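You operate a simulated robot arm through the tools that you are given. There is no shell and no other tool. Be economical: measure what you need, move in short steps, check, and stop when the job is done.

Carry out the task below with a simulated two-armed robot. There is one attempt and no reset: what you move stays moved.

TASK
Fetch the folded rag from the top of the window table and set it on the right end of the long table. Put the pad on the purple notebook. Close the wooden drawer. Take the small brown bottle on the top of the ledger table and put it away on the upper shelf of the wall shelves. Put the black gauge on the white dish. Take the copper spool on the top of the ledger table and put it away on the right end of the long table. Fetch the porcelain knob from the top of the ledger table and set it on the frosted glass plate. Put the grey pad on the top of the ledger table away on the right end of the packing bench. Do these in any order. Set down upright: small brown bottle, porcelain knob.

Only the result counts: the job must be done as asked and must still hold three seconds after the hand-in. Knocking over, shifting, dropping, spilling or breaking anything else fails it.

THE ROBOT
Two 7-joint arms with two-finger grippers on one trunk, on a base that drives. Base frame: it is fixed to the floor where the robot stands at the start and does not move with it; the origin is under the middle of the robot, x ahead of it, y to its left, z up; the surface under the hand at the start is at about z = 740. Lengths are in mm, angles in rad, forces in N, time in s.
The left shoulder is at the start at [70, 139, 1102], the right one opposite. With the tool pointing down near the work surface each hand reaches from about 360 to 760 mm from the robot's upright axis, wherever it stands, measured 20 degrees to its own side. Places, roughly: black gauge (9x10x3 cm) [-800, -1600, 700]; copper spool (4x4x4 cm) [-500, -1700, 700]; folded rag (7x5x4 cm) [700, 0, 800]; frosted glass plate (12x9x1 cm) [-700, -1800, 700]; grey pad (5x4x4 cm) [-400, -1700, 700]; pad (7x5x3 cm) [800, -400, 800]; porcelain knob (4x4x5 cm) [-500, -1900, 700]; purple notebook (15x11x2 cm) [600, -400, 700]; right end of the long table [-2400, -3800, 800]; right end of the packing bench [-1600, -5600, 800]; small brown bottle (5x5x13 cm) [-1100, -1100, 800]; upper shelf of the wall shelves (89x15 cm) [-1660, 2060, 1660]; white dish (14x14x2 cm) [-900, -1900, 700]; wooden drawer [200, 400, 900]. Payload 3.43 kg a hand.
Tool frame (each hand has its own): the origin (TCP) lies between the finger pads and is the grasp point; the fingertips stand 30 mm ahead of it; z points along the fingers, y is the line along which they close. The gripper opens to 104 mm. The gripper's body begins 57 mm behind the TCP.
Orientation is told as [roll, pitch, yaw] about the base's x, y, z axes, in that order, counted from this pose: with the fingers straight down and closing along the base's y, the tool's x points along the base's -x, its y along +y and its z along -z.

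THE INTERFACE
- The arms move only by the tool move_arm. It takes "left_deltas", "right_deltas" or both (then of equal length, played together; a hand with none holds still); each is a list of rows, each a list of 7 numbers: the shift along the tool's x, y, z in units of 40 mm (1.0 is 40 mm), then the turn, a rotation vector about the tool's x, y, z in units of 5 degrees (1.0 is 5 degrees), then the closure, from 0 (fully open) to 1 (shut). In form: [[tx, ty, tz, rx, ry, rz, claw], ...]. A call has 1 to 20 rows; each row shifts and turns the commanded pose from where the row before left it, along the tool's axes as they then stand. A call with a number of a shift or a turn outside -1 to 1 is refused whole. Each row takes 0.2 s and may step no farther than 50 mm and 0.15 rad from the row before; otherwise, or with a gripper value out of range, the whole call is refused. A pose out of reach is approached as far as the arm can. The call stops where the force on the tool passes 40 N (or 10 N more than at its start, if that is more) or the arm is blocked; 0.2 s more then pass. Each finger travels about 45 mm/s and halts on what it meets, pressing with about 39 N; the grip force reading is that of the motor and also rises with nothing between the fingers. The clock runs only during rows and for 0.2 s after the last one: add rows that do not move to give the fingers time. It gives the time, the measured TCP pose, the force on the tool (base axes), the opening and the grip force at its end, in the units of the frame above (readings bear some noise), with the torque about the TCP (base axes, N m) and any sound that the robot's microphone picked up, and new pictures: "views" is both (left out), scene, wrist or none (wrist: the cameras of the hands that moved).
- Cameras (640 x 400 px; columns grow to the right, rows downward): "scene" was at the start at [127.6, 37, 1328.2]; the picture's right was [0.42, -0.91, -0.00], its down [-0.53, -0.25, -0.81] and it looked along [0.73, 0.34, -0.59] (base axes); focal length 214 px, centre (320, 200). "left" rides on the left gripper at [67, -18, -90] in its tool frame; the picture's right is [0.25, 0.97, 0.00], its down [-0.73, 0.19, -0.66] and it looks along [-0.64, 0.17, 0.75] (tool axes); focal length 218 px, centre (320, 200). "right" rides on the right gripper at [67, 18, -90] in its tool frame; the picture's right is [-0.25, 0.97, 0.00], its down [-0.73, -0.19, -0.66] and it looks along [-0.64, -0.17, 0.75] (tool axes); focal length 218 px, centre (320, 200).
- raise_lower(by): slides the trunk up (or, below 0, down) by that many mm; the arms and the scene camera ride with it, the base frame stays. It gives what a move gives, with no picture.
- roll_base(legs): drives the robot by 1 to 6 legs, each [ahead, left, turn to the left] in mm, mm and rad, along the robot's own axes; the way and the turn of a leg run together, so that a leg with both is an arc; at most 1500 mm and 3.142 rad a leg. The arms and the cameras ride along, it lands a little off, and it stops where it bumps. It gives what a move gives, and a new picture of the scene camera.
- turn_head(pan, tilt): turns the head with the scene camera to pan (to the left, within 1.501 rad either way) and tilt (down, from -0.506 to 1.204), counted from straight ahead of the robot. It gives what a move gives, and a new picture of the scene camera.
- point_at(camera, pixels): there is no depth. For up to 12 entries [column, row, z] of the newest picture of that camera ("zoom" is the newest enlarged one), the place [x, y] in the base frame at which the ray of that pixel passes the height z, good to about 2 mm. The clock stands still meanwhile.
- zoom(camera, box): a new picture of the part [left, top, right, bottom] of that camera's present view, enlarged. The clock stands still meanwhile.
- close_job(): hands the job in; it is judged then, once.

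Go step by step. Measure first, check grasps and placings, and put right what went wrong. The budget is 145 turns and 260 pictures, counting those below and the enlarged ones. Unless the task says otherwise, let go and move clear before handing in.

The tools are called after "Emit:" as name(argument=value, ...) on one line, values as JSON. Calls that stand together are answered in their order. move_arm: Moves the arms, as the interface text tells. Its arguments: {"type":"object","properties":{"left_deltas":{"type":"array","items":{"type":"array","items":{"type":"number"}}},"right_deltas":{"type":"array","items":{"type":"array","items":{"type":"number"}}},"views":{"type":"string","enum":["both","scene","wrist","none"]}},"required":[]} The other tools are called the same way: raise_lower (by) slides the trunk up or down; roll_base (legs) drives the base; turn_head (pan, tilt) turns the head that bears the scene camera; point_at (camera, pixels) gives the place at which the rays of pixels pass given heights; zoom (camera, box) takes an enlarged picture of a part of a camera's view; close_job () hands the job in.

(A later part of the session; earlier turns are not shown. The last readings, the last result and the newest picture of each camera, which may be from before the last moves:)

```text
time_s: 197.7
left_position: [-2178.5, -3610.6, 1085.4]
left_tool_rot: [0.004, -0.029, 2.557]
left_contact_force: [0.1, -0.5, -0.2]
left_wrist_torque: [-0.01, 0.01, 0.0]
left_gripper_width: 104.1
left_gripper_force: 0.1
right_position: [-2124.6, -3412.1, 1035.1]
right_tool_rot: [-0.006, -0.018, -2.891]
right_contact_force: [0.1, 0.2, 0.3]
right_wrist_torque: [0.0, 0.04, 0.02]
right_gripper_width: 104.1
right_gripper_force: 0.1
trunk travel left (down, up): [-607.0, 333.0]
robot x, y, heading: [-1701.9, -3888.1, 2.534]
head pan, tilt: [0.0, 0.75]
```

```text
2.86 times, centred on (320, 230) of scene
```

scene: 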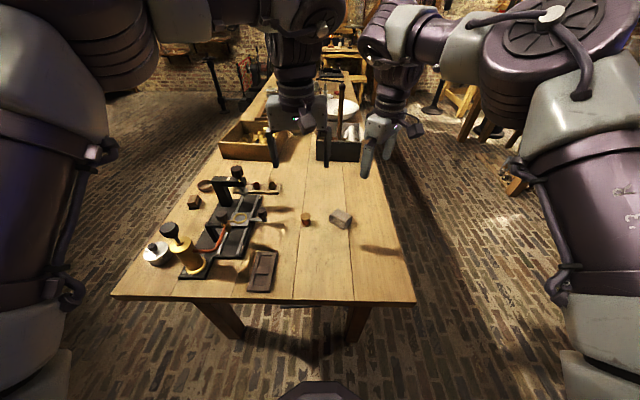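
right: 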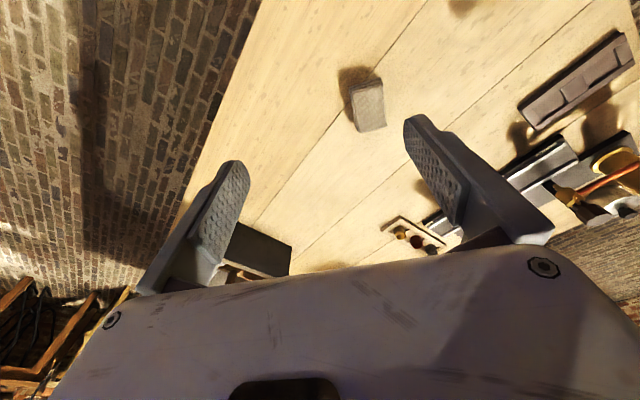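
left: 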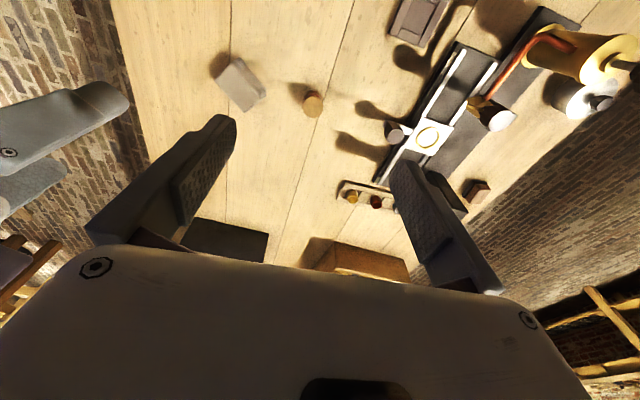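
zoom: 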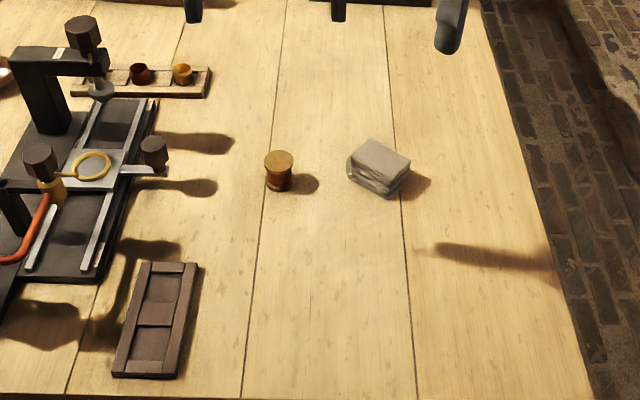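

Both are placed. I drive back to the ledger's left end for the grey pad.

Emit:
roll_base(legs=[[-300, 0, 0], [0, -1225, 0], [0, -1225, 0]])

Emit:
turn_head(pan=-0.1, tilt=0.8)

Emit:
zoom(camera="scene", box=[200, 160, 460, 320])

```text
time_s: 211.3
left_position: [-546.1, -1764.8, 1083.3]
left_tool_rot: [0.005, -0.027, 2.564]
left_contact_force: [-1.3, -0.1, -0.6]
left_wrist_torque: [0.01, -0.01, 0.0]
left_gripper_width: 104.0
left_gripper_force: 0.1
right_position: [-494.0, -1565.9, 1034.3]
right_tool_rot: [-0.004, -0.019, -2.885]
right_contact_force: [-0.4, -0.8, 0.7]
right_wrist_torque: [0.0, 0.0, -0.02]
right_gripper_width: 104.1
right_gripper_force: 0.0
trunk travel left (down, up): [-607.0, 333.0]
robot x, y, heading: [-67.5, -2040.8, 2.546]
head pan, tilt: [0.0, 0.75]
```

scene: 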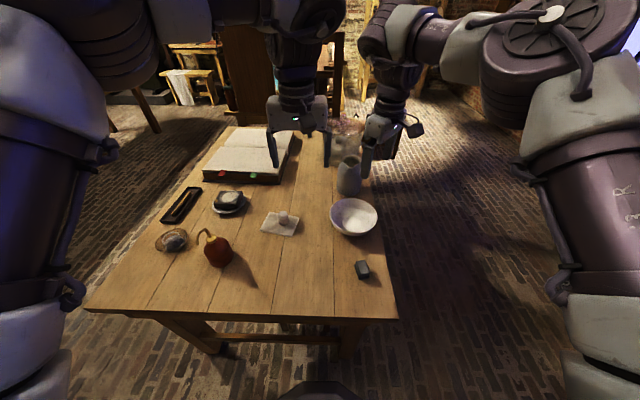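

```text
time_s: 211.9
left_position: [-545.7, -1765.4, 1082.7]
left_tool_rot: [0.005, -0.029, 2.565]
left_contact_force: [-0.6, -0.1, -0.2]
left_wrist_torque: [0.0, -0.02, -0.02]
left_gripper_width: 104.0
left_gripper_force: 0.1
right_position: [-494.3, -1565.9, 1033.5]
right_tool_rot: [-0.005, -0.019, -2.886]
right_contact_force: [0.6, 0.4, -0.5]
right_wrist_torque: [0.02, 0.0, -0.02]
right_gripper_width: 103.9
right_gripper_force: 0.0
trunk travel left (down, up): [-607.0, 333.0]
robot x, y, heading: [-64.6, -2042.7, 2.541]
head pan, tilt: [-0.099, 0.799]
```

scene: 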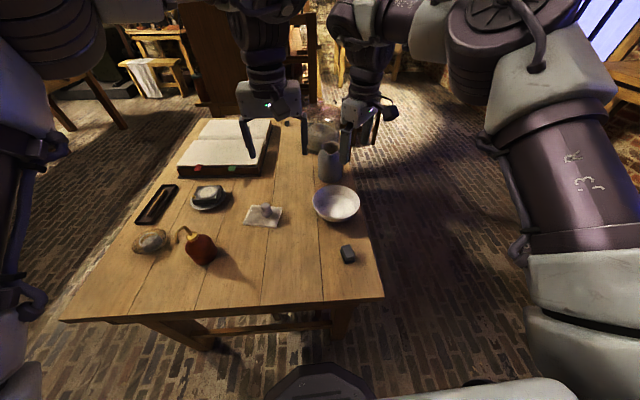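

```text
2.46 times, centred on (330, 240) of scene
```

zoom: 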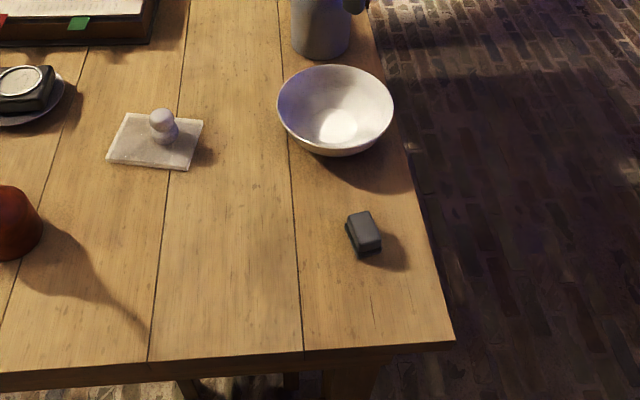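

Emit:
point_at(camera="zoom", pixels=[[347, 214, 765], [371, 211, 765], [381, 241, 765], [359, 251, 765], [451, 340, 731], [375, 145, 740], [381, 250, 735], [362, 258, 735]])

```text
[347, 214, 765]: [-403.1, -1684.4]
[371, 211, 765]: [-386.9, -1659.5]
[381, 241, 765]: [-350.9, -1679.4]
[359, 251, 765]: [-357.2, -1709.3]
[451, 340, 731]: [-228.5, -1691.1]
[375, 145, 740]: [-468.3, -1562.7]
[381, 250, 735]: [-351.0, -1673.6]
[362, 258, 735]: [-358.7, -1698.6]
```

Grey pad centre ≈(-374,-1683), long axis −29°. I bring the right hand above with yaw ≈2.64 and move the left hand aside.

Emit:
move_arm(right_deltas=[[0.43, 0.716, 0.2, 0, 0, 0, 0], [0.43, 0.716, 0.2, 0, 0, 0, 0], [0.43, 0.716, 0.2, 0, 0, 0, 0], [0.43, 0.716, 0.2, 0, 0, 0, 0], [0.43, 0.716, 0.2, 0, 0, 0, 0], [0, 0, 0.4, 0, 0, 0.962, 0], [0, 0, 0.4, 0, 0, 0.962, 0], [0, 0, 0.4, 0, 0, 0.962, 0], [0, 0, 0.4, 0, 0, 0.962, 0], [0, 0, 0.4, 0, 0, 0.962, 0], [0, 0, 0.4, 0, 0, 0.962, 0], [0, 0, 0.4, 0, 0, 0.962, 0], [0, 0, 0.4, 0, 0, 0.962, 0], [0, 0, 0.4, 0, 0, 0.962, 0]], left_deltas=[[0, 0.7, -0.5, 0, 0, 0, 0], [0, 0.7, -0.5, 0, 0, 0, 0], [0, 0.7, -0.5, 0, 0, 0, 0], [0, 0.7, -0.5, 0, 0, 0, 0], [0, 0, 0, 0, 0, 0, 0], [0, 0, 0, 0, 0, 0, 0], [0, 0, 0, 0, 0, 0, 0], [0, 0, 0, 0, 0, 0, 0], [0, 0, 0, 0, 0, 0, 0], [0, 0, 0, 0, 0, 0, 0], [0, 0, 0, 0, 0, 0, 0], [0, 0, 0, 0, 0, 0, 0], [0, 0, 0, 0, 0, 0, 0], [0, 0, 0, 0, 0, 0, 0]], views="wrist")

```text
time_s: 214.9
left_position: [-605.8, -1861.1, 1164.3]
left_tool_rot: [0.005, -0.029, 2.564]
left_contact_force: [0.5, 0.3, -0.2]
left_wrist_torque: [0.0, 0.0, 0.02]
left_gripper_width: 104.0
left_gripper_force: 0.0
right_position: [-378.1, -1682.1, 847.4]
right_tool_rot: [0.009, -0.015, 2.64]
right_contact_force: [-0.3, 0.5, 0.0]
right_wrist_torque: [0.03, -0.01, 0.01]
right_gripper_width: 103.9
right_gripper_force: 0.1
trunk travel left (down, up): [-607.0, 333.0]
robot x, y, heading: [-66.1, -2036.9, 2.543]
head pan, tilt: [-0.099, 0.799]
```

right: 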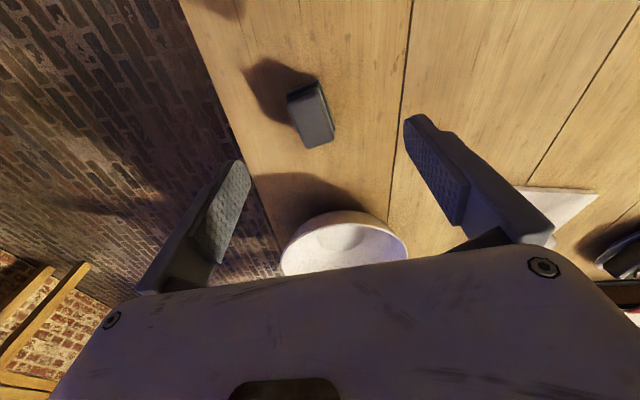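
left: 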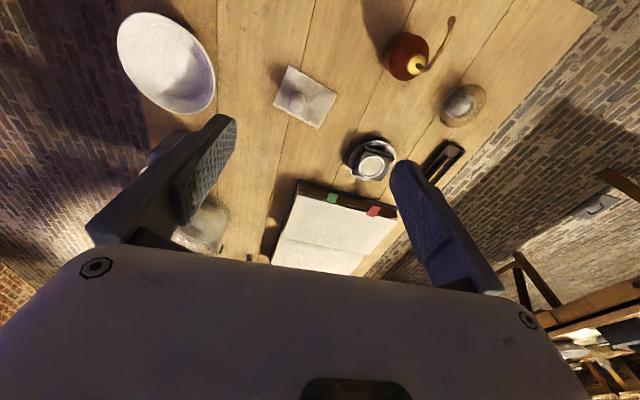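

Emit:
point_at(camera="right", pixels=[[290, 98, 766], [320, 82, 760], [333, 137, 766], [306, 149, 766], [311, 117, 766]])

```text
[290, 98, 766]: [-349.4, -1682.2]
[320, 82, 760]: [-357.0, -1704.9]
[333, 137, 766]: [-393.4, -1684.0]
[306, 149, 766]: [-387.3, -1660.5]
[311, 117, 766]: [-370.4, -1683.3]
```

Emit:
move_arm(right_deltas=[[0.14, -0.05, 0.7, 0, 0, 0, 0], [0, 0, 0.7, 0, 0, 0, 0], [0, 0, 0.55, 0, 0, 0, 0], [0, 0, 0, 0, 0, 0, 0.5], [0, 0, 0, 0, 0, 0, 1], [0, 0, 0, 0, 0, 0, 1], [0, 0, 0, 0, 0, 0, 1], [0, 0, 0, 0, 0, 0, 1], [0, 0, 0, 0, 0, 0, 1], [0, 0, 0, 0, 0, 0, 1], [0, 0, 0, 0, 0, 0, 1], [0, 0, -0.5, 0, 0, 0, 1], [0, 0, -0.7, 0, 0, 0, 1]], views="wrist")

```text
time_s: 217.8
left_position: [-605.4, -1860.7, 1165.5]
left_tool_rot: [0.005, -0.027, 2.563]
left_contact_force: [0.3, 0.0, 0.4]
left_wrist_torque: [-0.02, 0.0, -0.01]
left_gripper_width: 103.9
left_gripper_force: 0.0
right_position: [-371.2, -1685.3, 816.2]
right_tool_rot: [0.009, -0.017, 2.642]
right_contact_force: [0.0, 1.0, -0.6]
right_wrist_torque: [-0.03, 0.01, -0.02]
right_gripper_width: 28.5
right_gripper_force: 38.4
trunk travel left (down, up): [-607.0, 333.0]
robot x, y, heading: [-68.8, -2039.0, 2.543]
head pan, tilt: [-0.099, 0.799]
```

right: 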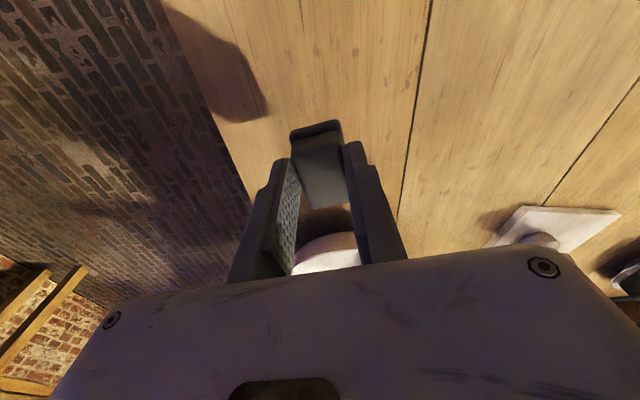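

Grey pad held (28.5 mm). I raise it and drive to the packing bench along the left wall (its far end).

Emit:
move_arm(right_deltas=[[0, 0, -1, 0, 0, 0, 1], [0, 0, -1, 0, 0, 0, 1], [0, 0, -1, 0, 0, 0, 1], [0, 0, -1, 0, 0, 0, 1], [0, 0, -1, 0, 0, 0, 1], [0, 0, -1, 0, 0, 0, 1], [0, 0, -1, 0, 0, 0, 1]], views="none")

Emit:
roll_base(legs=[[-150, 0, 0], [0, 1250, 0], [0, 1250, 0], [0, 1100, 0], [0, 0, 3.117]])

Emit:
turn_head(pan=-0.3, tilt=0.6)

```text
time_s: 219.3
left_position: [-604.7, -1861.7, 1164.6]
left_tool_rot: [0.004, -0.03, 2.564]
left_contact_force: [0.4, -0.7, -0.4]
left_wrist_torque: [0.01, 0.02, 0.02]
left_gripper_width: 103.9
left_gripper_force: 0.0
right_position: [-365.8, -1686.0, 1098.1]
right_tool_rot: [0.008, -0.017, 2.642]
right_contact_force: [-0.2, -0.6, -0.1]
right_wrist_torque: [0.02, -0.03, 0.05]
right_gripper_width: 28.5
right_gripper_force: 38.6
trunk travel left (down, up): [-607.0, 333.0]
robot x, y, heading: [-66.2, -2037.0, 2.541]
head pan, tilt: [-0.099, 0.799]
```

```text
time_s: 245.2
left_position: [-1446.0, -5261.1, 1164.3]
left_tool_rot: [0.004, -0.028, -0.564]
left_contact_force: [-0.6, 0.0, -0.6]
left_wrist_torque: [0.0, 0.01, -0.02]
left_gripper_width: 103.9
left_gripper_force: 0.0
right_position: [-1682.8, -5439.9, 1098.0]
right_tool_rot: [0.009, -0.017, -0.485]
right_contact_force: [0.6, -0.4, -1.1]
right_wrist_torque: [0.02, 0.03, -0.01]
right_gripper_width: 28.5
right_gripper_force: 39.0
trunk travel left (down, up): [-607.0, 333.0]
robot x, y, heading: [-1990.2, -5087.9, -0.582]
head pan, tilt: [-0.099, 0.799]
```

scene: 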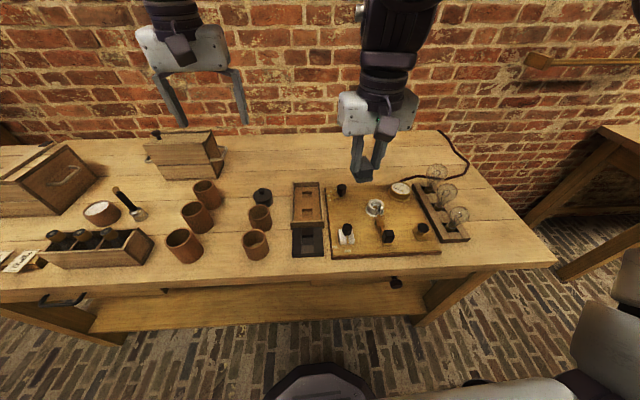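

```text
time_s: 245.9
left_position: [-1446.8, -5260.7, 1164.8]
left_tool_rot: [0.007, -0.028, -0.563]
left_contact_force: [0.1, 0.3, 0.0]
left_wrist_torque: [-0.02, 0.03, -0.01]
left_gripper_width: 104.0
left_gripper_force: 0.1
right_position: [-1683.4, -5440.7, 1097.2]
right_tool_rot: [0.009, -0.017, -0.485]
right_contact_force: [0.3, -0.4, -0.2]
right_wrist_torque: [-0.03, 0.02, -0.01]
right_gripper_width: 28.5
right_gripper_force: 39.0
trunk travel left (down, up): [-607.0, 333.0]
robot x, y, heading: [-1987.6, -5086.2, -0.582]
head pan, tilt: [-0.3, 0.6]
```

scene: 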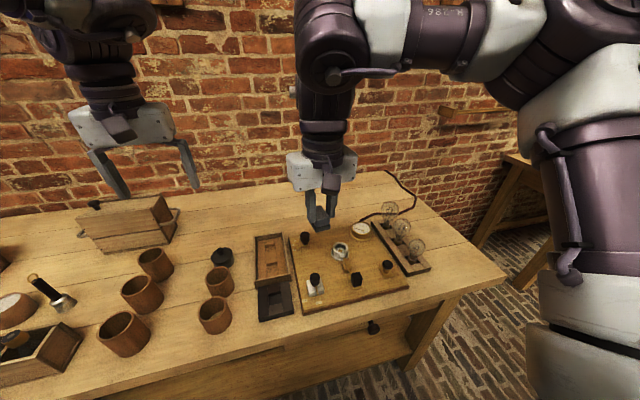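

Emit:
point_at(camera="scene", pixels=[[503, 270, 785], [405, 178, 785], [450, 240, 785], [450, 262, 785], [430, 215, 785], [345, 195, 785], [430, 268, 785], [395, 225, 785], [460, 255, 785], [300, 310, 785], [290, 215, 785]])

Emit:
zoom(camera="scene", box=[260, 160, 520, 320])

Emit:
zoom(camera="right", box=[0, 0, 640, 400])

```text
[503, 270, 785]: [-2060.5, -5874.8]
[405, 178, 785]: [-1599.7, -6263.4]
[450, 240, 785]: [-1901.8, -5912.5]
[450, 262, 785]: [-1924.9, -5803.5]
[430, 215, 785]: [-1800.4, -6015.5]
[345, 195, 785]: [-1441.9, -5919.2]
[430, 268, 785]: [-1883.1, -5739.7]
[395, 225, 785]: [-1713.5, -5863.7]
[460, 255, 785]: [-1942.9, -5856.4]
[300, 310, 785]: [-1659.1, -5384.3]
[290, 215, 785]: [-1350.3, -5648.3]
```

```text
2.46 times, centred on (390, 240) of scene
```

zoom: 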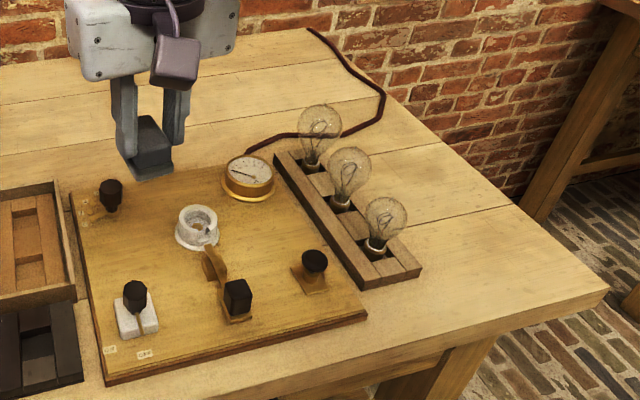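

```text
1.00 times, centred on (320, 200) of right (not enlarged: the box is as wide or as high as the picture)
```

zoom: 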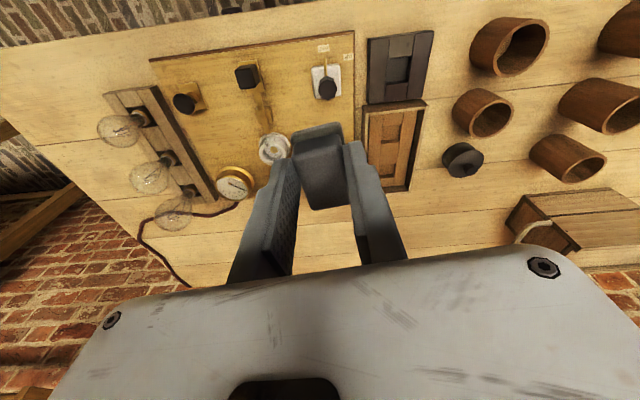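

The bench's right end is crowded (electrical board, bulbs), but the corner right of the bulbs (around px (455,252)) is free. I check the neighbouring bench's position before sliding right.

Emit:
point_at(camera="scene", pixels=[[522, 288, 0], [475, 246, 0], [500, 160, 785], [412, 370, 0], [505, 152, 785]])

Emit:
roll_base(legs=[[0, -430, -0.03]])

```text
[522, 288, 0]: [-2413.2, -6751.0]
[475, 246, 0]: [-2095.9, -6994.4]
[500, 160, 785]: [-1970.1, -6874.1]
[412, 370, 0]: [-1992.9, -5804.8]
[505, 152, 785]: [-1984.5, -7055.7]
```

```text
time_s: 248.6
left_position: [-1696.0, -5634.4, 1164.0]
left_tool_rot: [0.006, -0.028, -0.598]
left_contact_force: [0.6, -0.1, -0.2]
left_wrist_torque: [0.03, -0.01, -0.04]
left_gripper_width: 104.0
left_gripper_force: 0.0
right_position: [-1939.2, -5803.8, 1097.1]
right_tool_rot: [0.008, -0.016, -0.52]
right_contact_force: [-0.5, 0.0, -0.3]
right_wrist_torque: [0.0, 0.01, -0.01]
right_gripper_width: 28.6
right_gripper_force: 39.5
trunk travel left (down, up): [-607.0, 333.0]
robot x, y, heading: [-2232.0, -5445.6, -0.626]
head pan, tilt: [-0.3, 0.6]
```

scene: 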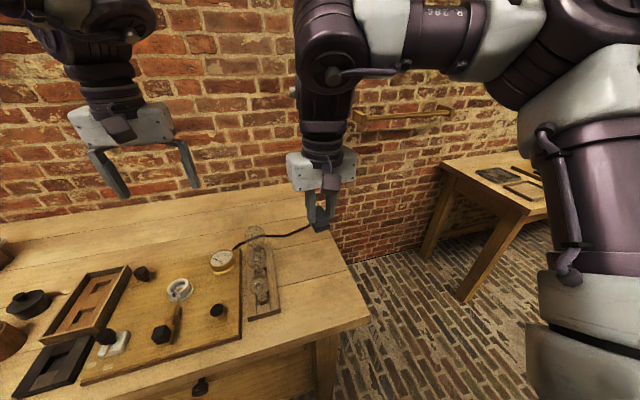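

Emit:
point_at(camera="scene", pixels=[[368, 316, 785], [318, 286, 785], [280, 312, 785], [270, 232, 785], [320, 300, 785], [310, 270, 785]])

Emit:
zoom(camera="right", box=[0, 0, 640, 400])

```text
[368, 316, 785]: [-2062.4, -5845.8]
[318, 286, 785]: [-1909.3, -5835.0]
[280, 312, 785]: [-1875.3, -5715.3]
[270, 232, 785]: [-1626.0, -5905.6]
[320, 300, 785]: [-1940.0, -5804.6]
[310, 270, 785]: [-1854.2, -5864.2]
```

```text
1.00 times, centred on (320, 200) of right (not enlarged: the box is as wide or as high as the picture)
```

zoom: 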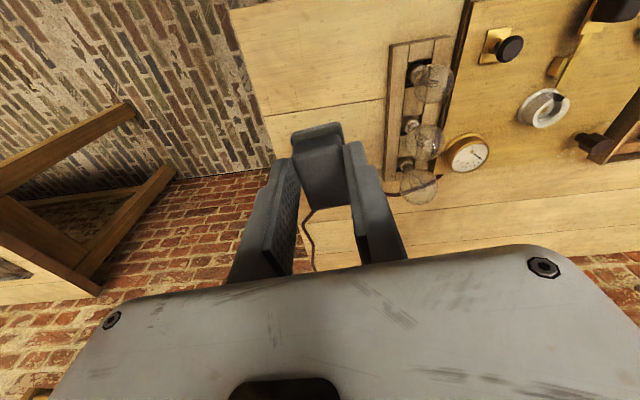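

Target spot ≈(-1888,-5828), clear on both sides. I move there and lower.

Emit:
move_arm(right_deltas=[[-0.7, 0.06, 0, 0, 0, 0, 1], [-0.7, 0.05, 0, 0, 0, 0, 1], [0, 0, 0.88, 0, 0, 0, 1], [0, 0, 0.88, 0, 0, 0, 1], [0, 0, 0.88, 0, 0, 0, 1], [0, 0, 0.88, 0, 0, 0, 1], [0, 0, 0.88, 0, 0, 0, 1], [0, 0, 0.88, 0, 0, 0, 1], [0, 0, 0.8, 0, 0, 0, 1], [0, 0, 0, 0, 0, 0, 1]], views="both")

```text
time_s: 250.8
left_position: [-1696.5, -5634.7, 1164.3]
left_tool_rot: [0.003, -0.03, -0.598]
left_contact_force: [-0.7, -0.3, -0.9]
left_wrist_torque: [-0.03, -0.03, 0.03]
left_gripper_width: 104.1
left_gripper_force: 0.2
right_position: [-1884.1, -5828.9, 853.6]
right_tool_rot: [0.01, -0.017, -0.522]
right_contact_force: [0.5, 0.0, -1.2]
right_wrist_torque: [0.0, -0.01, 0.02]
right_gripper_width: 28.7
right_gripper_force: 38.5
trunk travel left (down, up): [-607.0, 333.0]
robot x, y, heading: [-2232.4, -5444.5, -0.619]
head pan, tilt: [-0.3, 0.6]
```

scene: 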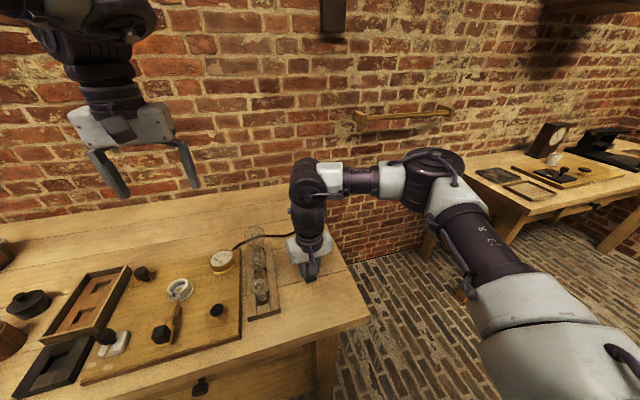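
right: 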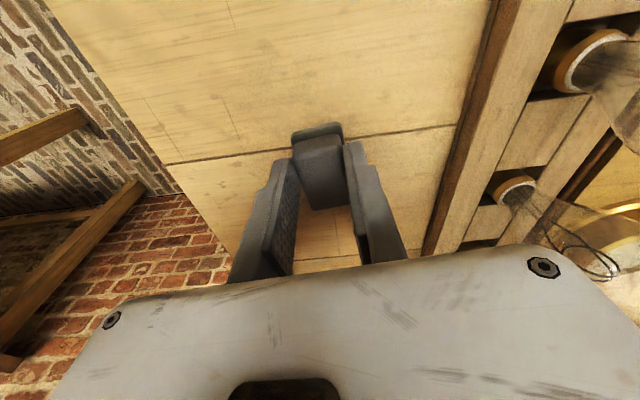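

Emit:
move_arm(right_deltas=[[0, 0, 0.3, 0, 0, 0, 1], [0, 0, 0.2, 0, 0, 0, 1], [0, 0, 0.08, 0, 0, 0, 1], [0, 0, 0.08, 0, 0, 0, 1], [0, 0, 0.08, 0, 0, 0, 1], [0, 0, 0.08, 0, 0, 0, 1], [0, 0, 0.08, 0, 0, 0, 1], [0, 0, 0.08, 0, 0, 0, 1], [0, 0, 0.08, 0, 0, 0, 1], [0, 0, 0.08, 0, 0, 0, 1]], views="none")

```text
time_s: 251.3
left_position: [-1699.0, -5634.0, 1166.7]
left_tool_rot: [0.005, -0.03, -0.599]
left_contact_force: [0.1, -0.1, 0.2]
left_wrist_torque: [0.02, 0.02, -0.01]
left_gripper_width: 103.8
left_gripper_force: 0.1
right_position: [-1883.5, -5827.6, 847.3]
right_tool_rot: [0.011, -0.028, -0.522]
right_contact_force: [-10.7, 4.7, 28.6]
right_wrist_torque: [0.29, 1.02, -0.09]
right_gripper_width: 28.4
right_gripper_force: 39.0
trunk travel left (down, up): [-607.0, 333.0]
robot x, y, heading: [-2230.8, -5444.3, -0.618]
head pan, tilt: [-0.3, 0.6]
stopped in row 2 (right hand): the force on the tool passed its limit at 44 N (the readings are from after the stop); the commanded pose is now the measured one
```

Contact at 847 (bench ≈810). Release and rise.

Emit:
move_arm(right_deltas=[[0, 0, -0.04, 0, 0, 0, 1], [0, 0, 0, 0, 0, 0, 0.65], [0, 0, 0, 0, 0, 0, 0.5], [0, 0, 0, 0, 0, 0, 0.5], [0, 0, -0.5, 0, 0, 0, 0.5], [0, 0, -1, 0, 0, 0, 0.5], [0, 0, -1, 0, 0, 0, 0.2], [0, 0, -1, 0, 0, 0, 0], [0, 0, -1, 0, 0, 0, 0], [0, 0, -1, 0, 0, 0, 0], [0, 0, -1, 0, 0, 0, 0]], views="wrist")

```text
time_s: 253.7
left_position: [-1696.3, -5632.8, 1165.6]
left_tool_rot: [0.006, -0.03, -0.599]
left_contact_force: [-0.5, 0.0, -0.5]
left_wrist_torque: [-0.03, 0.04, 0.03]
left_gripper_width: 104.2
left_gripper_force: 0.0
right_position: [-1888.6, -5829.0, 1107.9]
right_tool_rot: [0.009, -0.026, -0.522]
right_contact_force: [-0.6, 0.5, 0.2]
right_wrist_torque: [-0.03, -0.02, 0.0]
right_gripper_width: 104.0
right_gripper_force: 0.1
trunk travel left (down, up): [-607.0, 333.0]
robot x, y, heading: [-2231.4, -5447.1, -0.622]
head pan, tilt: [-0.3, 0.6]
```

right: 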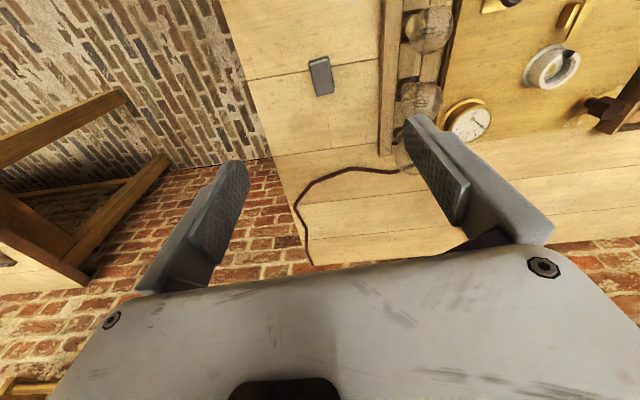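

The pad sits safely in the corner, but the region's stated centre (-1600,-5600) lies further in; I'll re-place the pad closer, in the free strip behind the board. First re-grip it (hand is straight above).

Emit:
move_arm(right_deltas=[[0, 0, 1, 0, 0, 0, 0.2], [0, 0, 1, 0, 0, 0, 0.2], [0, 0, 1, 0, 0, 0, 0.3], [0, 0, 1, 0, 0, 0, 0.4], [0, 0, 1, 0, 0, 0, 0.4], [0, 0, 1, 0, 0, 0, 0.4], [0, 0, 0.42, 0, 0, 0, 0.4], [0, 0, 0, 0, 0, 0, 0.4], [0, 0, 0, 0, 0, 0, 1], [0, 0, 0, 0, 0, 0, 1], [0, 0, 0, 0, 0, 0, 1], [0, 0, 0, 0, 0, 0, 1], [0, 0, -1, 0, 0, 0, 1], [0, 0, -1, 0, 0, 0, 1], [0, 0, -1, 0, 0, 0, 1], [0, 0, -1, 0, 0, 0, 1], [0, 0, -1, 0, 0, 0, 1], [0, 0, -1, 0, 0, 0, 1]], views="none")

Emit:
roll_base(legs=[[0, 423, 0], [55, 0, 0]])

Emit:
turn_head(pan=-0.2, tilt=0.75)

```text
time_s: 257.5
left_position: [-1697.1, -5634.0, 1166.1]
left_tool_rot: [0.007, -0.028, -0.599]
left_contact_force: [0.3, 0.6, -0.1]
left_wrist_torque: [-0.04, 0.0, 0.0]
left_gripper_width: 104.0
left_gripper_force: 0.0
right_position: [-1888.7, -5826.4, 1091.0]
right_tool_rot: [0.01, -0.025, -0.522]
right_contact_force: [0.2, 0.0, -0.4]
right_wrist_torque: [-0.05, -0.01, -0.01]
right_gripper_width: 28.5
right_gripper_force: 39.0
trunk travel left (down, up): [-607.0, 333.0]
robot x, y, heading: [-2230.8, -5442.6, -0.613]
head pan, tilt: [-0.3, 0.6]
```

```text
time_s: 260.6
left_position: [-1408.9, -5321.4, 1166.3]
left_tool_rot: [0.006, -0.032, -0.599]
left_contact_force: [-0.5, 0.2, 0.7]
left_wrist_torque: [-0.05, 0.01, -0.01]
left_gripper_width: 103.9
left_gripper_force: 0.0
right_position: [-1599.3, -5513.1, 1091.7]
right_tool_rot: [0.009, -0.029, -0.519]
right_contact_force: [0.2, -0.1, -1.2]
right_wrist_torque: [-0.02, -0.02, -0.01]
right_gripper_width: 28.6
right_gripper_force: 38.5
trunk travel left (down, up): [-607.0, 333.0]
robot x, y, heading: [-1940.5, -5129.1, -0.624]
head pan, tilt: [-0.3, 0.6]
```

scene: 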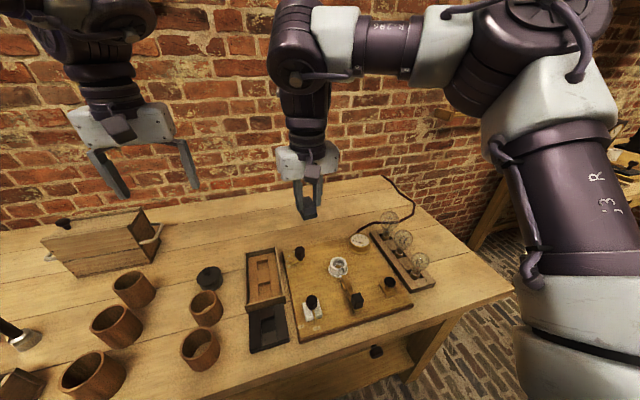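

```text
time_s: 261.3
left_position: [-1404.4, -5322.5, 1165.2]
left_tool_rot: [0.005, -0.025, -0.598]
left_contact_force: [0.3, 0.2, -0.1]
left_wrist_torque: [0.03, 0.04, 0.01]
left_gripper_width: 103.8
left_gripper_force: 0.0
right_position: [-1595.7, -5516.3, 1088.4]
right_tool_rot: [0.01, -0.025, -0.519]
right_contact_force: [0.5, -0.2, -0.2]
right_wrist_torque: [-0.01, 0.01, 0.01]
right_gripper_width: 28.7
right_gripper_force: 38.5
trunk travel left (down, up): [-607.0, 333.0]
robot x, y, heading: [-1942.9, -5131.9, -0.617]
head pan, tilt: [-0.201, 0.75]
```

scene: 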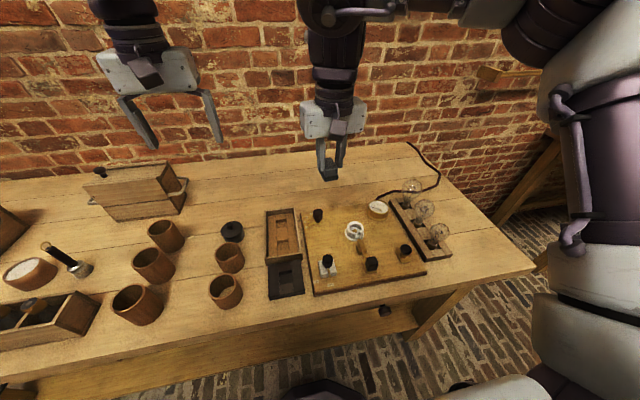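

Emit:
point_at(camera="scene", pixels=[[533, 266, 810], [302, 215, 810], [390, 202, 810], [330, 195, 810], [330, 188, 810], [265, 190, 810], [408, 148, 810], [330, 250, 810], [295, 300, 810], [350, 190, 810], [340, 245, 810]])

```text
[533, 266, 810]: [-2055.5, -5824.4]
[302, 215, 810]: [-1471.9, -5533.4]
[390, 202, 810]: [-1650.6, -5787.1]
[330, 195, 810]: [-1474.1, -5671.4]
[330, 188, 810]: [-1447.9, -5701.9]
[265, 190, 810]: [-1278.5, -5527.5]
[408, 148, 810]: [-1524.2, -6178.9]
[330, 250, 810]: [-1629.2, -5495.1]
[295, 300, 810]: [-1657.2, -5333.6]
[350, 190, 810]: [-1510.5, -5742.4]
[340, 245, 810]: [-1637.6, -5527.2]
```

The label point lies near the board's back edge; a spot 45 mm behind the board, ≈(-1509,-5664), is free. I move the pad there.

Emit:
move_arm(right_deltas=[[-0.74, -0.42, 0.4, 0, 0, 0, 1], [-0.74, -0.43, 0.4, 0, 0, 0, 1], [-0.74, -0.42, 0.4, 0, 0, 0, 1], [-0.74, -0.43, 0.4, 0, 0, 0, 1], [-0.76, -0.43, 0.4, 0, 0, 0, 1], [0, 0, 0.85, 0, 0, 0, 1], [0, 0, 0.85, 0, 0, 0, 1], [0, 0, 0.85, 0, 0, 0, 1], [0, 0, 0.85, 0, 0, 0, 1], [0, 0, 0, 0, 0, 0, 1]])

```text
time_s: 263.5
left_position: [-1404.7, -5320.4, 1166.1]
left_tool_rot: [0.006, -0.027, -0.599]
left_contact_force: [0.3, 0.7, 0.6]
left_wrist_torque: [-0.01, 0.01, -0.01]
left_gripper_width: 103.8
left_gripper_force: 0.1
right_position: [-1504.6, -5659.1, 875.8]
right_tool_rot: [0.008, -0.026, -0.519]
right_contact_force: [0.1, -0.1, -1.2]
right_wrist_torque: [0.03, -0.04, 0.01]
right_gripper_width: 28.5
right_gripper_force: 38.6
right hand out of reach, approached as far as the arm can: row 5
trunk travel left (down, up): [-607.0, 333.0]
robot x, y, heading: [-1938.5, -5132.9, -0.619]
head pan, tilt: [-0.201, 0.75]
```

scene: 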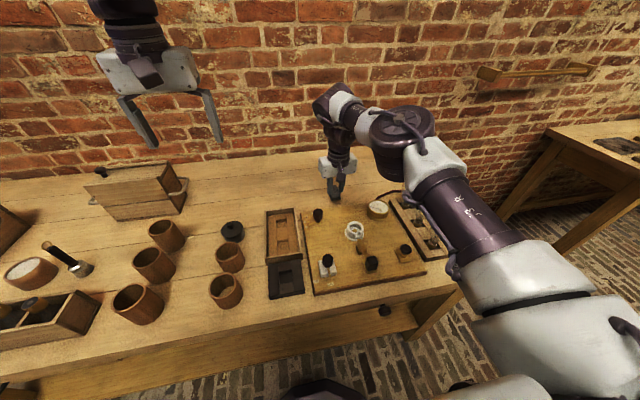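
right: 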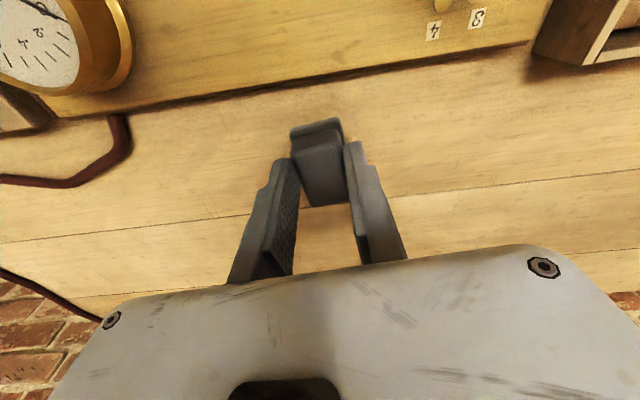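

Emit:
move_arm(right_deltas=[[0, 0, 0.4, 0, 0, 0, 1], [0, 0, 0.2, 0, 0, 0, 1], [0, 0, 0.06, 0, 0, 0, 1], [0, 0, 0.06, 0, 0, 0, 1], [0, 0, 0.06, 0, 0, 0, 1], [0, 0, 0.06, 0, 0, 0, 1], [0, 0, 0, 0, 0, 0, 1]], views="none")

```text
time_s: 265.1
left_position: [-1407.9, -5320.2, 1165.2]
left_tool_rot: [0.006, -0.031, -0.599]
left_contact_force: [0.2, 0.2, 0.8]
left_wrist_torque: [0.02, -0.01, 0.03]
left_gripper_width: 104.2
left_gripper_force: 0.1
right_position: [-1504.0, -5657.4, 849.1]
right_tool_rot: [0.009, -0.036, -0.523]
right_contact_force: [-7.3, 5.6, 19.0]
right_wrist_torque: [0.26, 0.6, -0.09]
right_gripper_width: 29.0
right_gripper_force: 38.5
trunk travel left (down, up): [-607.0, 333.0]
robot x, y, heading: [-1938.1, -5131.6, -0.617]
head pan, tilt: [-0.201, 0.75]
stopped in row 7 (right hand): the force on the tool passed its limit at 40 N (the readings are from after the stop); the commanded pose is now the measured one
```

Emit:
move_arm(right_deltas=[[0, 0, -0.05, 0, 0, 0, 1], [0, 0, 0, 0, 0, 0, 0.65], [0, 0, 0, 0, 0, 0, 0.5], [0, 0, 0, 0, 0, 0, 0.5], [0, 0, -0.5, 0, 0, 0, 0.5], [0, 0, -1, 0, 0, 0, 0.5], [0, 0, -1, 0, 0, 0, 0.2], [0.3, 0, -0.9, 0, 0, 0, 0], [0.3, 0, -0.9, 0, 0, 0, 0], [0.3, 0, -0.9, 0, 0, 0, 0], [0.3, 0, -0.9, 0, 0, 0, 0]], views="wrist")

```text
time_s: 267.5
left_position: [-1407.3, -5320.5, 1165.4]
left_tool_rot: [0.006, -0.029, -0.6]
left_contact_force: [0.4, -0.6, 0.4]
left_wrist_torque: [-0.06, -0.02, 0.0]
left_gripper_width: 103.9
left_gripper_force: 0.0
right_position: [-1553.8, -5632.9, 1089.4]
right_tool_rot: [0.008, -0.033, -0.522]
right_contact_force: [0.6, -0.4, 0.2]
right_wrist_torque: [0.0, -0.03, 0.02]
right_gripper_width: 104.3
right_gripper_force: 0.0
trunk travel left (down, up): [-607.0, 333.0]
robot x, y, heading: [-1937.8, -5133.0, -0.619]
head pan, tilt: [-0.201, 0.75]
```

right: 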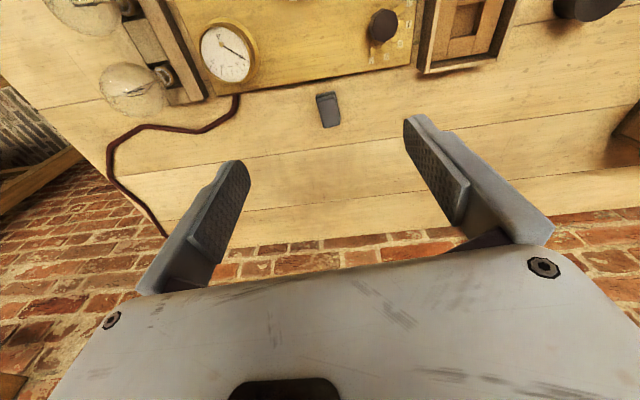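

The pad now rests behind the board near the stated centre. By the same logic I'll also shift the spool and rag on the long table nearer its stated point (-2400,-3800); I drive to that table's other long side.

Emit:
roll_base(legs=[[0, 0, 1.564], [0, 1100, 0], [270, 0, 0]])

Emit:
turn_head(pan=0.0, tilt=0.8)

```text
time_s: 278.5
left_position: [-2477.7, -3734.3, 1165.9]
left_tool_rot: [0.006, -0.029, 0.961]
left_contact_force: [0.3, -0.1, 0.5]
left_wrist_torque: [0.01, -0.01, 0.0]
left_gripper_width: 104.1
left_gripper_force: 0.1
right_position: [-2166.6, -3885.9, 1089.6]
right_tool_rot: [0.007, -0.034, 1.039]
right_contact_force: [0.6, 0.6, 0.5]
right_wrist_torque: [0.0, 0.01, 0.01]
right_gripper_width: 104.3
right_gripper_force: 0.1
trunk travel left (down, up): [-607.0, 333.0]
robot x, y, heading: [-2674.0, -4268.2, 0.944]
head pan, tilt: [-0.201, 0.75]
```

scene: 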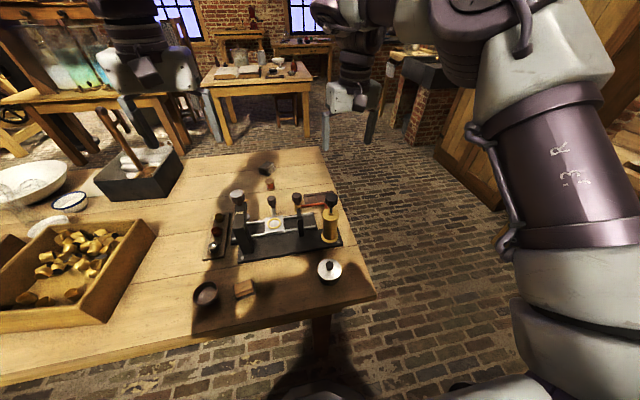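

```text
time_s: 279.2
left_position: [-2477.2, -3732.7, 1165.8]
left_tool_rot: [0.004, -0.028, 0.963]
left_contact_force: [-0.6, 1.0, -0.3]
left_wrist_torque: [-0.01, 0.0, 0.01]
left_gripper_width: 104.2
left_gripper_force: 0.0
right_position: [-2165.1, -3884.7, 1088.9]
right_tool_rot: [0.006, -0.032, 1.038]
right_contact_force: [0.0, -0.7, 0.1]
right_wrist_torque: [0.01, -0.01, -0.02]
right_gripper_width: 104.0
right_gripper_force: 0.0
trunk travel left (down, up): [-607.0, 333.0]
robot x, y, heading: [-2675.4, -4266.9, 0.938]
head pan, tilt: [0.0, 0.799]
```

scene: 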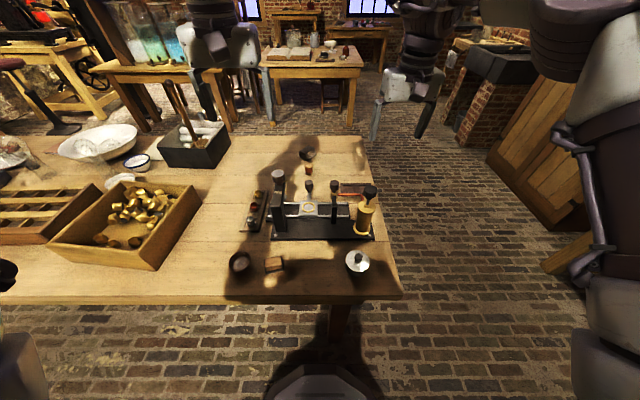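

Around the stated point (px ≈(315,226), where the machine stands) there's a free patch at px (315,268) between block and kettle. I measure it.

Emit:
point_at(camera="scene", pixels=[[315, 268, 778], [285, 268, 778], [345, 268, 778], [315, 242, 778], [315, 294, 778], [273, 240, 778], [375, 240, 778], [400, 294, 778], [262, 230, 778], [308, 175, 778]])

Emit:
zoom(camera="scene", box=[210, 130, 410, 310])

```text
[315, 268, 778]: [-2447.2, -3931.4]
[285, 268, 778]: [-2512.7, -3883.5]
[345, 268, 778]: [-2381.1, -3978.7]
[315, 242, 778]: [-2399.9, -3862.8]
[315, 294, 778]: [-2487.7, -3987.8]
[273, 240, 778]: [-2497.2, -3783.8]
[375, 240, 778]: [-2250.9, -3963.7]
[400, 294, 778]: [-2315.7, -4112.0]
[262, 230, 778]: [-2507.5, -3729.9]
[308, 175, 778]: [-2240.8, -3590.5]
```

```text
2.22 times, centred on (310, 220) of scene
```

zoom: 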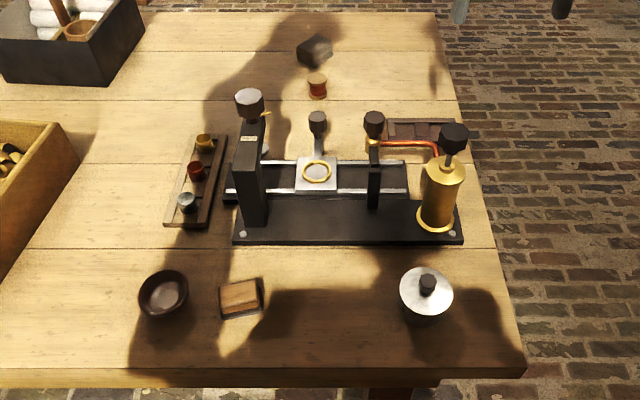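

Patch A between block and kettle is free (~160×150 mm). I return to the table's end to pick up rag and spool.

Emit:
roll_base(legs=[[0, -850, 0], [876, 0, 0], [0, 0, 1.59], [283, 0, 0]])

Emit:
zoom(camera="right", box=[0, 0, 640, 400])

```text
time_s: 293.4
left_position: [-2251.3, -3717.4, 1165.4]
left_tool_rot: [0.006, -0.029, 2.559]
left_contact_force: [-0.2, -1.1, -0.8]
left_wrist_torque: [0.0, 0.01, -0.05]
left_gripper_width: 104.0
left_gripper_force: 0.0
right_position: [-2108.3, -3402.1, 1090.2]
right_tool_rot: [0.01, -0.036, 2.635]
right_contact_force: [-0.5, 0.6, -0.5]
right_wrist_torque: [-0.01, 0.01, 0.01]
right_gripper_width: 103.8
right_gripper_force: 0.0
trunk travel left (down, up): [-607.0, 333.0]
robot x, y, heading: [-1713.9, -3892.8, 2.538]
head pan, tilt: [0.0, 0.799]
```

scene: 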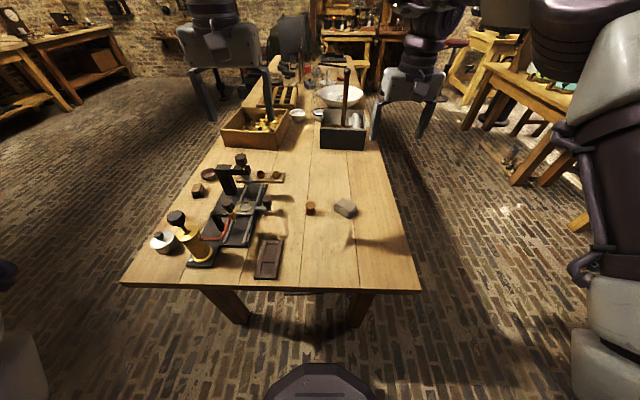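

```text
1.00 times, centred on (320, 200) of right (not enlarged: the box is as wide or as high as the picture)
```

zoom: 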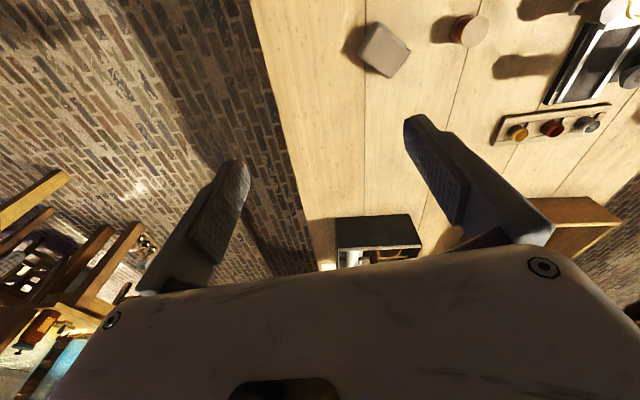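

Emit:
point_at(camera="zoom", pixels=[[378, 24, 815], [409, 50, 815], [391, 77, 805], [360, 56, 815], [384, 48, 812], [470, 31, 815]])

Emit:
zoom(camera="scene", box=[290, 180, 380, 230])

```text
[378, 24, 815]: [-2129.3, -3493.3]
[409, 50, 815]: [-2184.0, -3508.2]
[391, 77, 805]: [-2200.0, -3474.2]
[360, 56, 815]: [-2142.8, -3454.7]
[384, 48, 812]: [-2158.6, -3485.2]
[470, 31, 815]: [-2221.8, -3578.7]
```

```text
7.11 times, centred on (335, 205) of scene
```

zoom: 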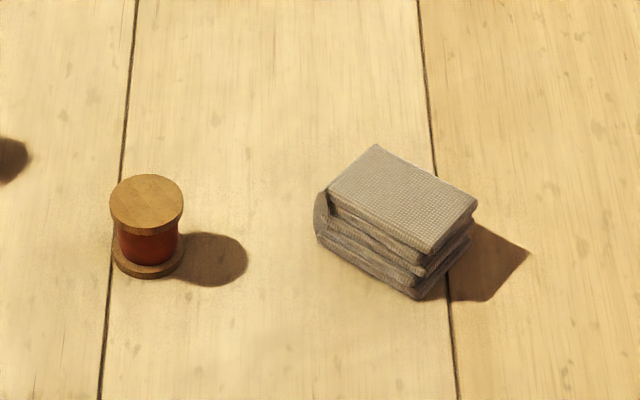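

Rag centre (-2164,-3483). I align the right hand as before (yaw≈-2.89), descend and grip.

Emit:
move_arm(right_deltas=[[-0.08, 0.82, 0, 0, 0, 0, 0], [-0.08, 0.82, 0, 0, 0, 0, 0], [-0.08, 0.82, 0, 0, 0, 0, 0], [0, 0, 0.5, 0, 0, -0.967, 0], [0, 0, 0.5, 0, 0, -0.967, 0], [0, 0, 0.5, 0, 0, -0.967, 0], [0, 0, 0.5, 0, 0, -0.967, 0], [0, 0, 0.5, 0, 0, -0.967, 0], [0, 0, 0.5, 0, 0, -0.967, 0], [0, 0, 0.5, 0, 0, -0.967, 0], [0, 0, 0.5, 0, 0, -0.967, 0], [0, 0, 0.5, 0, 0, -0.967, 0], [0, 0, 0, 0, 0, 0, 0]], views="wrist")

```text
time_s: 296.1
left_position: [-2251.0, -3716.2, 1164.2]
left_tool_rot: [0.006, -0.03, 2.56]
left_contact_force: [-0.3, -0.6, 0.0]
left_wrist_torque: [0.03, -0.01, 0.0]
left_gripper_width: 104.0
left_gripper_force: 0.0
right_position: [-2171.3, -3482.1, 909.4]
right_tool_rot: [-0.016, -0.032, -2.889]
right_contact_force: [-0.1, -0.2, -0.5]
right_wrist_torque: [0.01, 0.01, -0.01]
right_gripper_width: 104.1
right_gripper_force: 0.0
trunk travel left (down, up): [-607.0, 333.0]
robot x, y, heading: [-1712.3, -3897.2, 2.539]
head pan, tilt: [0.0, 0.799]
```

right: 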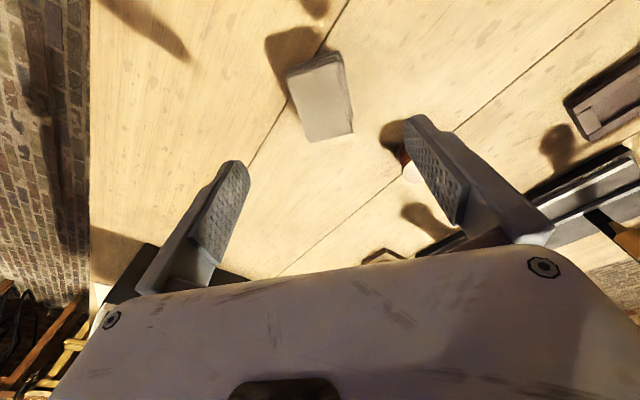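

Emit:
point_at(camera="right", pixels=[[287, 72, 815], [341, 58, 800], [353, 130, 815], [305, 141, 815]])

```text
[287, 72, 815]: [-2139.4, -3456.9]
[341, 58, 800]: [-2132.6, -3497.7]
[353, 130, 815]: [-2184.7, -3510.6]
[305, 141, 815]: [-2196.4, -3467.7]
```

Emit:
move_arm(right_deltas=[[0.19, 0.07, 0.6, 0, 0, 0, 0], [0, 0, 0.8, 0, 0, 0, 0], [0, 0, 0.7, 0, 0, 0, 0], [0, 0, 0.2, 0, 0, 0, 0], [0, 0, 0, 0, 0, 0, 0.5], [0, 0, 0, 0, 0, 0, 1], [0, 0, 0, 0, 0, 0, 1], [0, 0, 0, 0, 0, 0, 1], [0, 0, 0, 0, 0, 0, 1], [0, 0, 0, 0, 0, 0, 1], [0, 0, -0.6, 0, 0, 0, 1], [0, 0, -1, 0, 0, 0, 1], [0, 0, -1, 0, 0, 0, 1], [0, 0, -1, 0, 0, 0, 1], [0, 0, -1, 0, 0, 0, 1], [0, 0, -1, 0, 0, 0, 1]], views="wrist")

```text
time_s: 299.6
left_position: [-2251.0, -3716.4, 1166.3]
left_tool_rot: [0.003, -0.03, 2.56]
left_contact_force: [0.5, 0.0, -0.2]
left_wrist_torque: [0.03, 0.01, 0.02]
left_gripper_width: 104.2
left_gripper_force: 0.1
right_position: [-2158.6, -3484.5, 1042.1]
right_tool_rot: [-0.021, -0.032, -2.886]
right_contact_force: [0.5, -0.4, -1.3]
right_wrist_torque: [0.02, 0.01, 0.02]
right_gripper_width: 46.9
right_gripper_force: 39.1
trunk travel left (down, up): [-607.0, 333.0]
robot x, y, heading: [-1711.4, -3895.0, 2.537]
head pan, tilt: [0.0, 0.799]
```

right: 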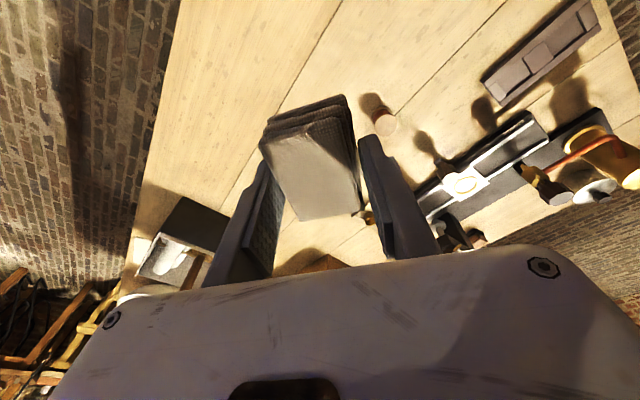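

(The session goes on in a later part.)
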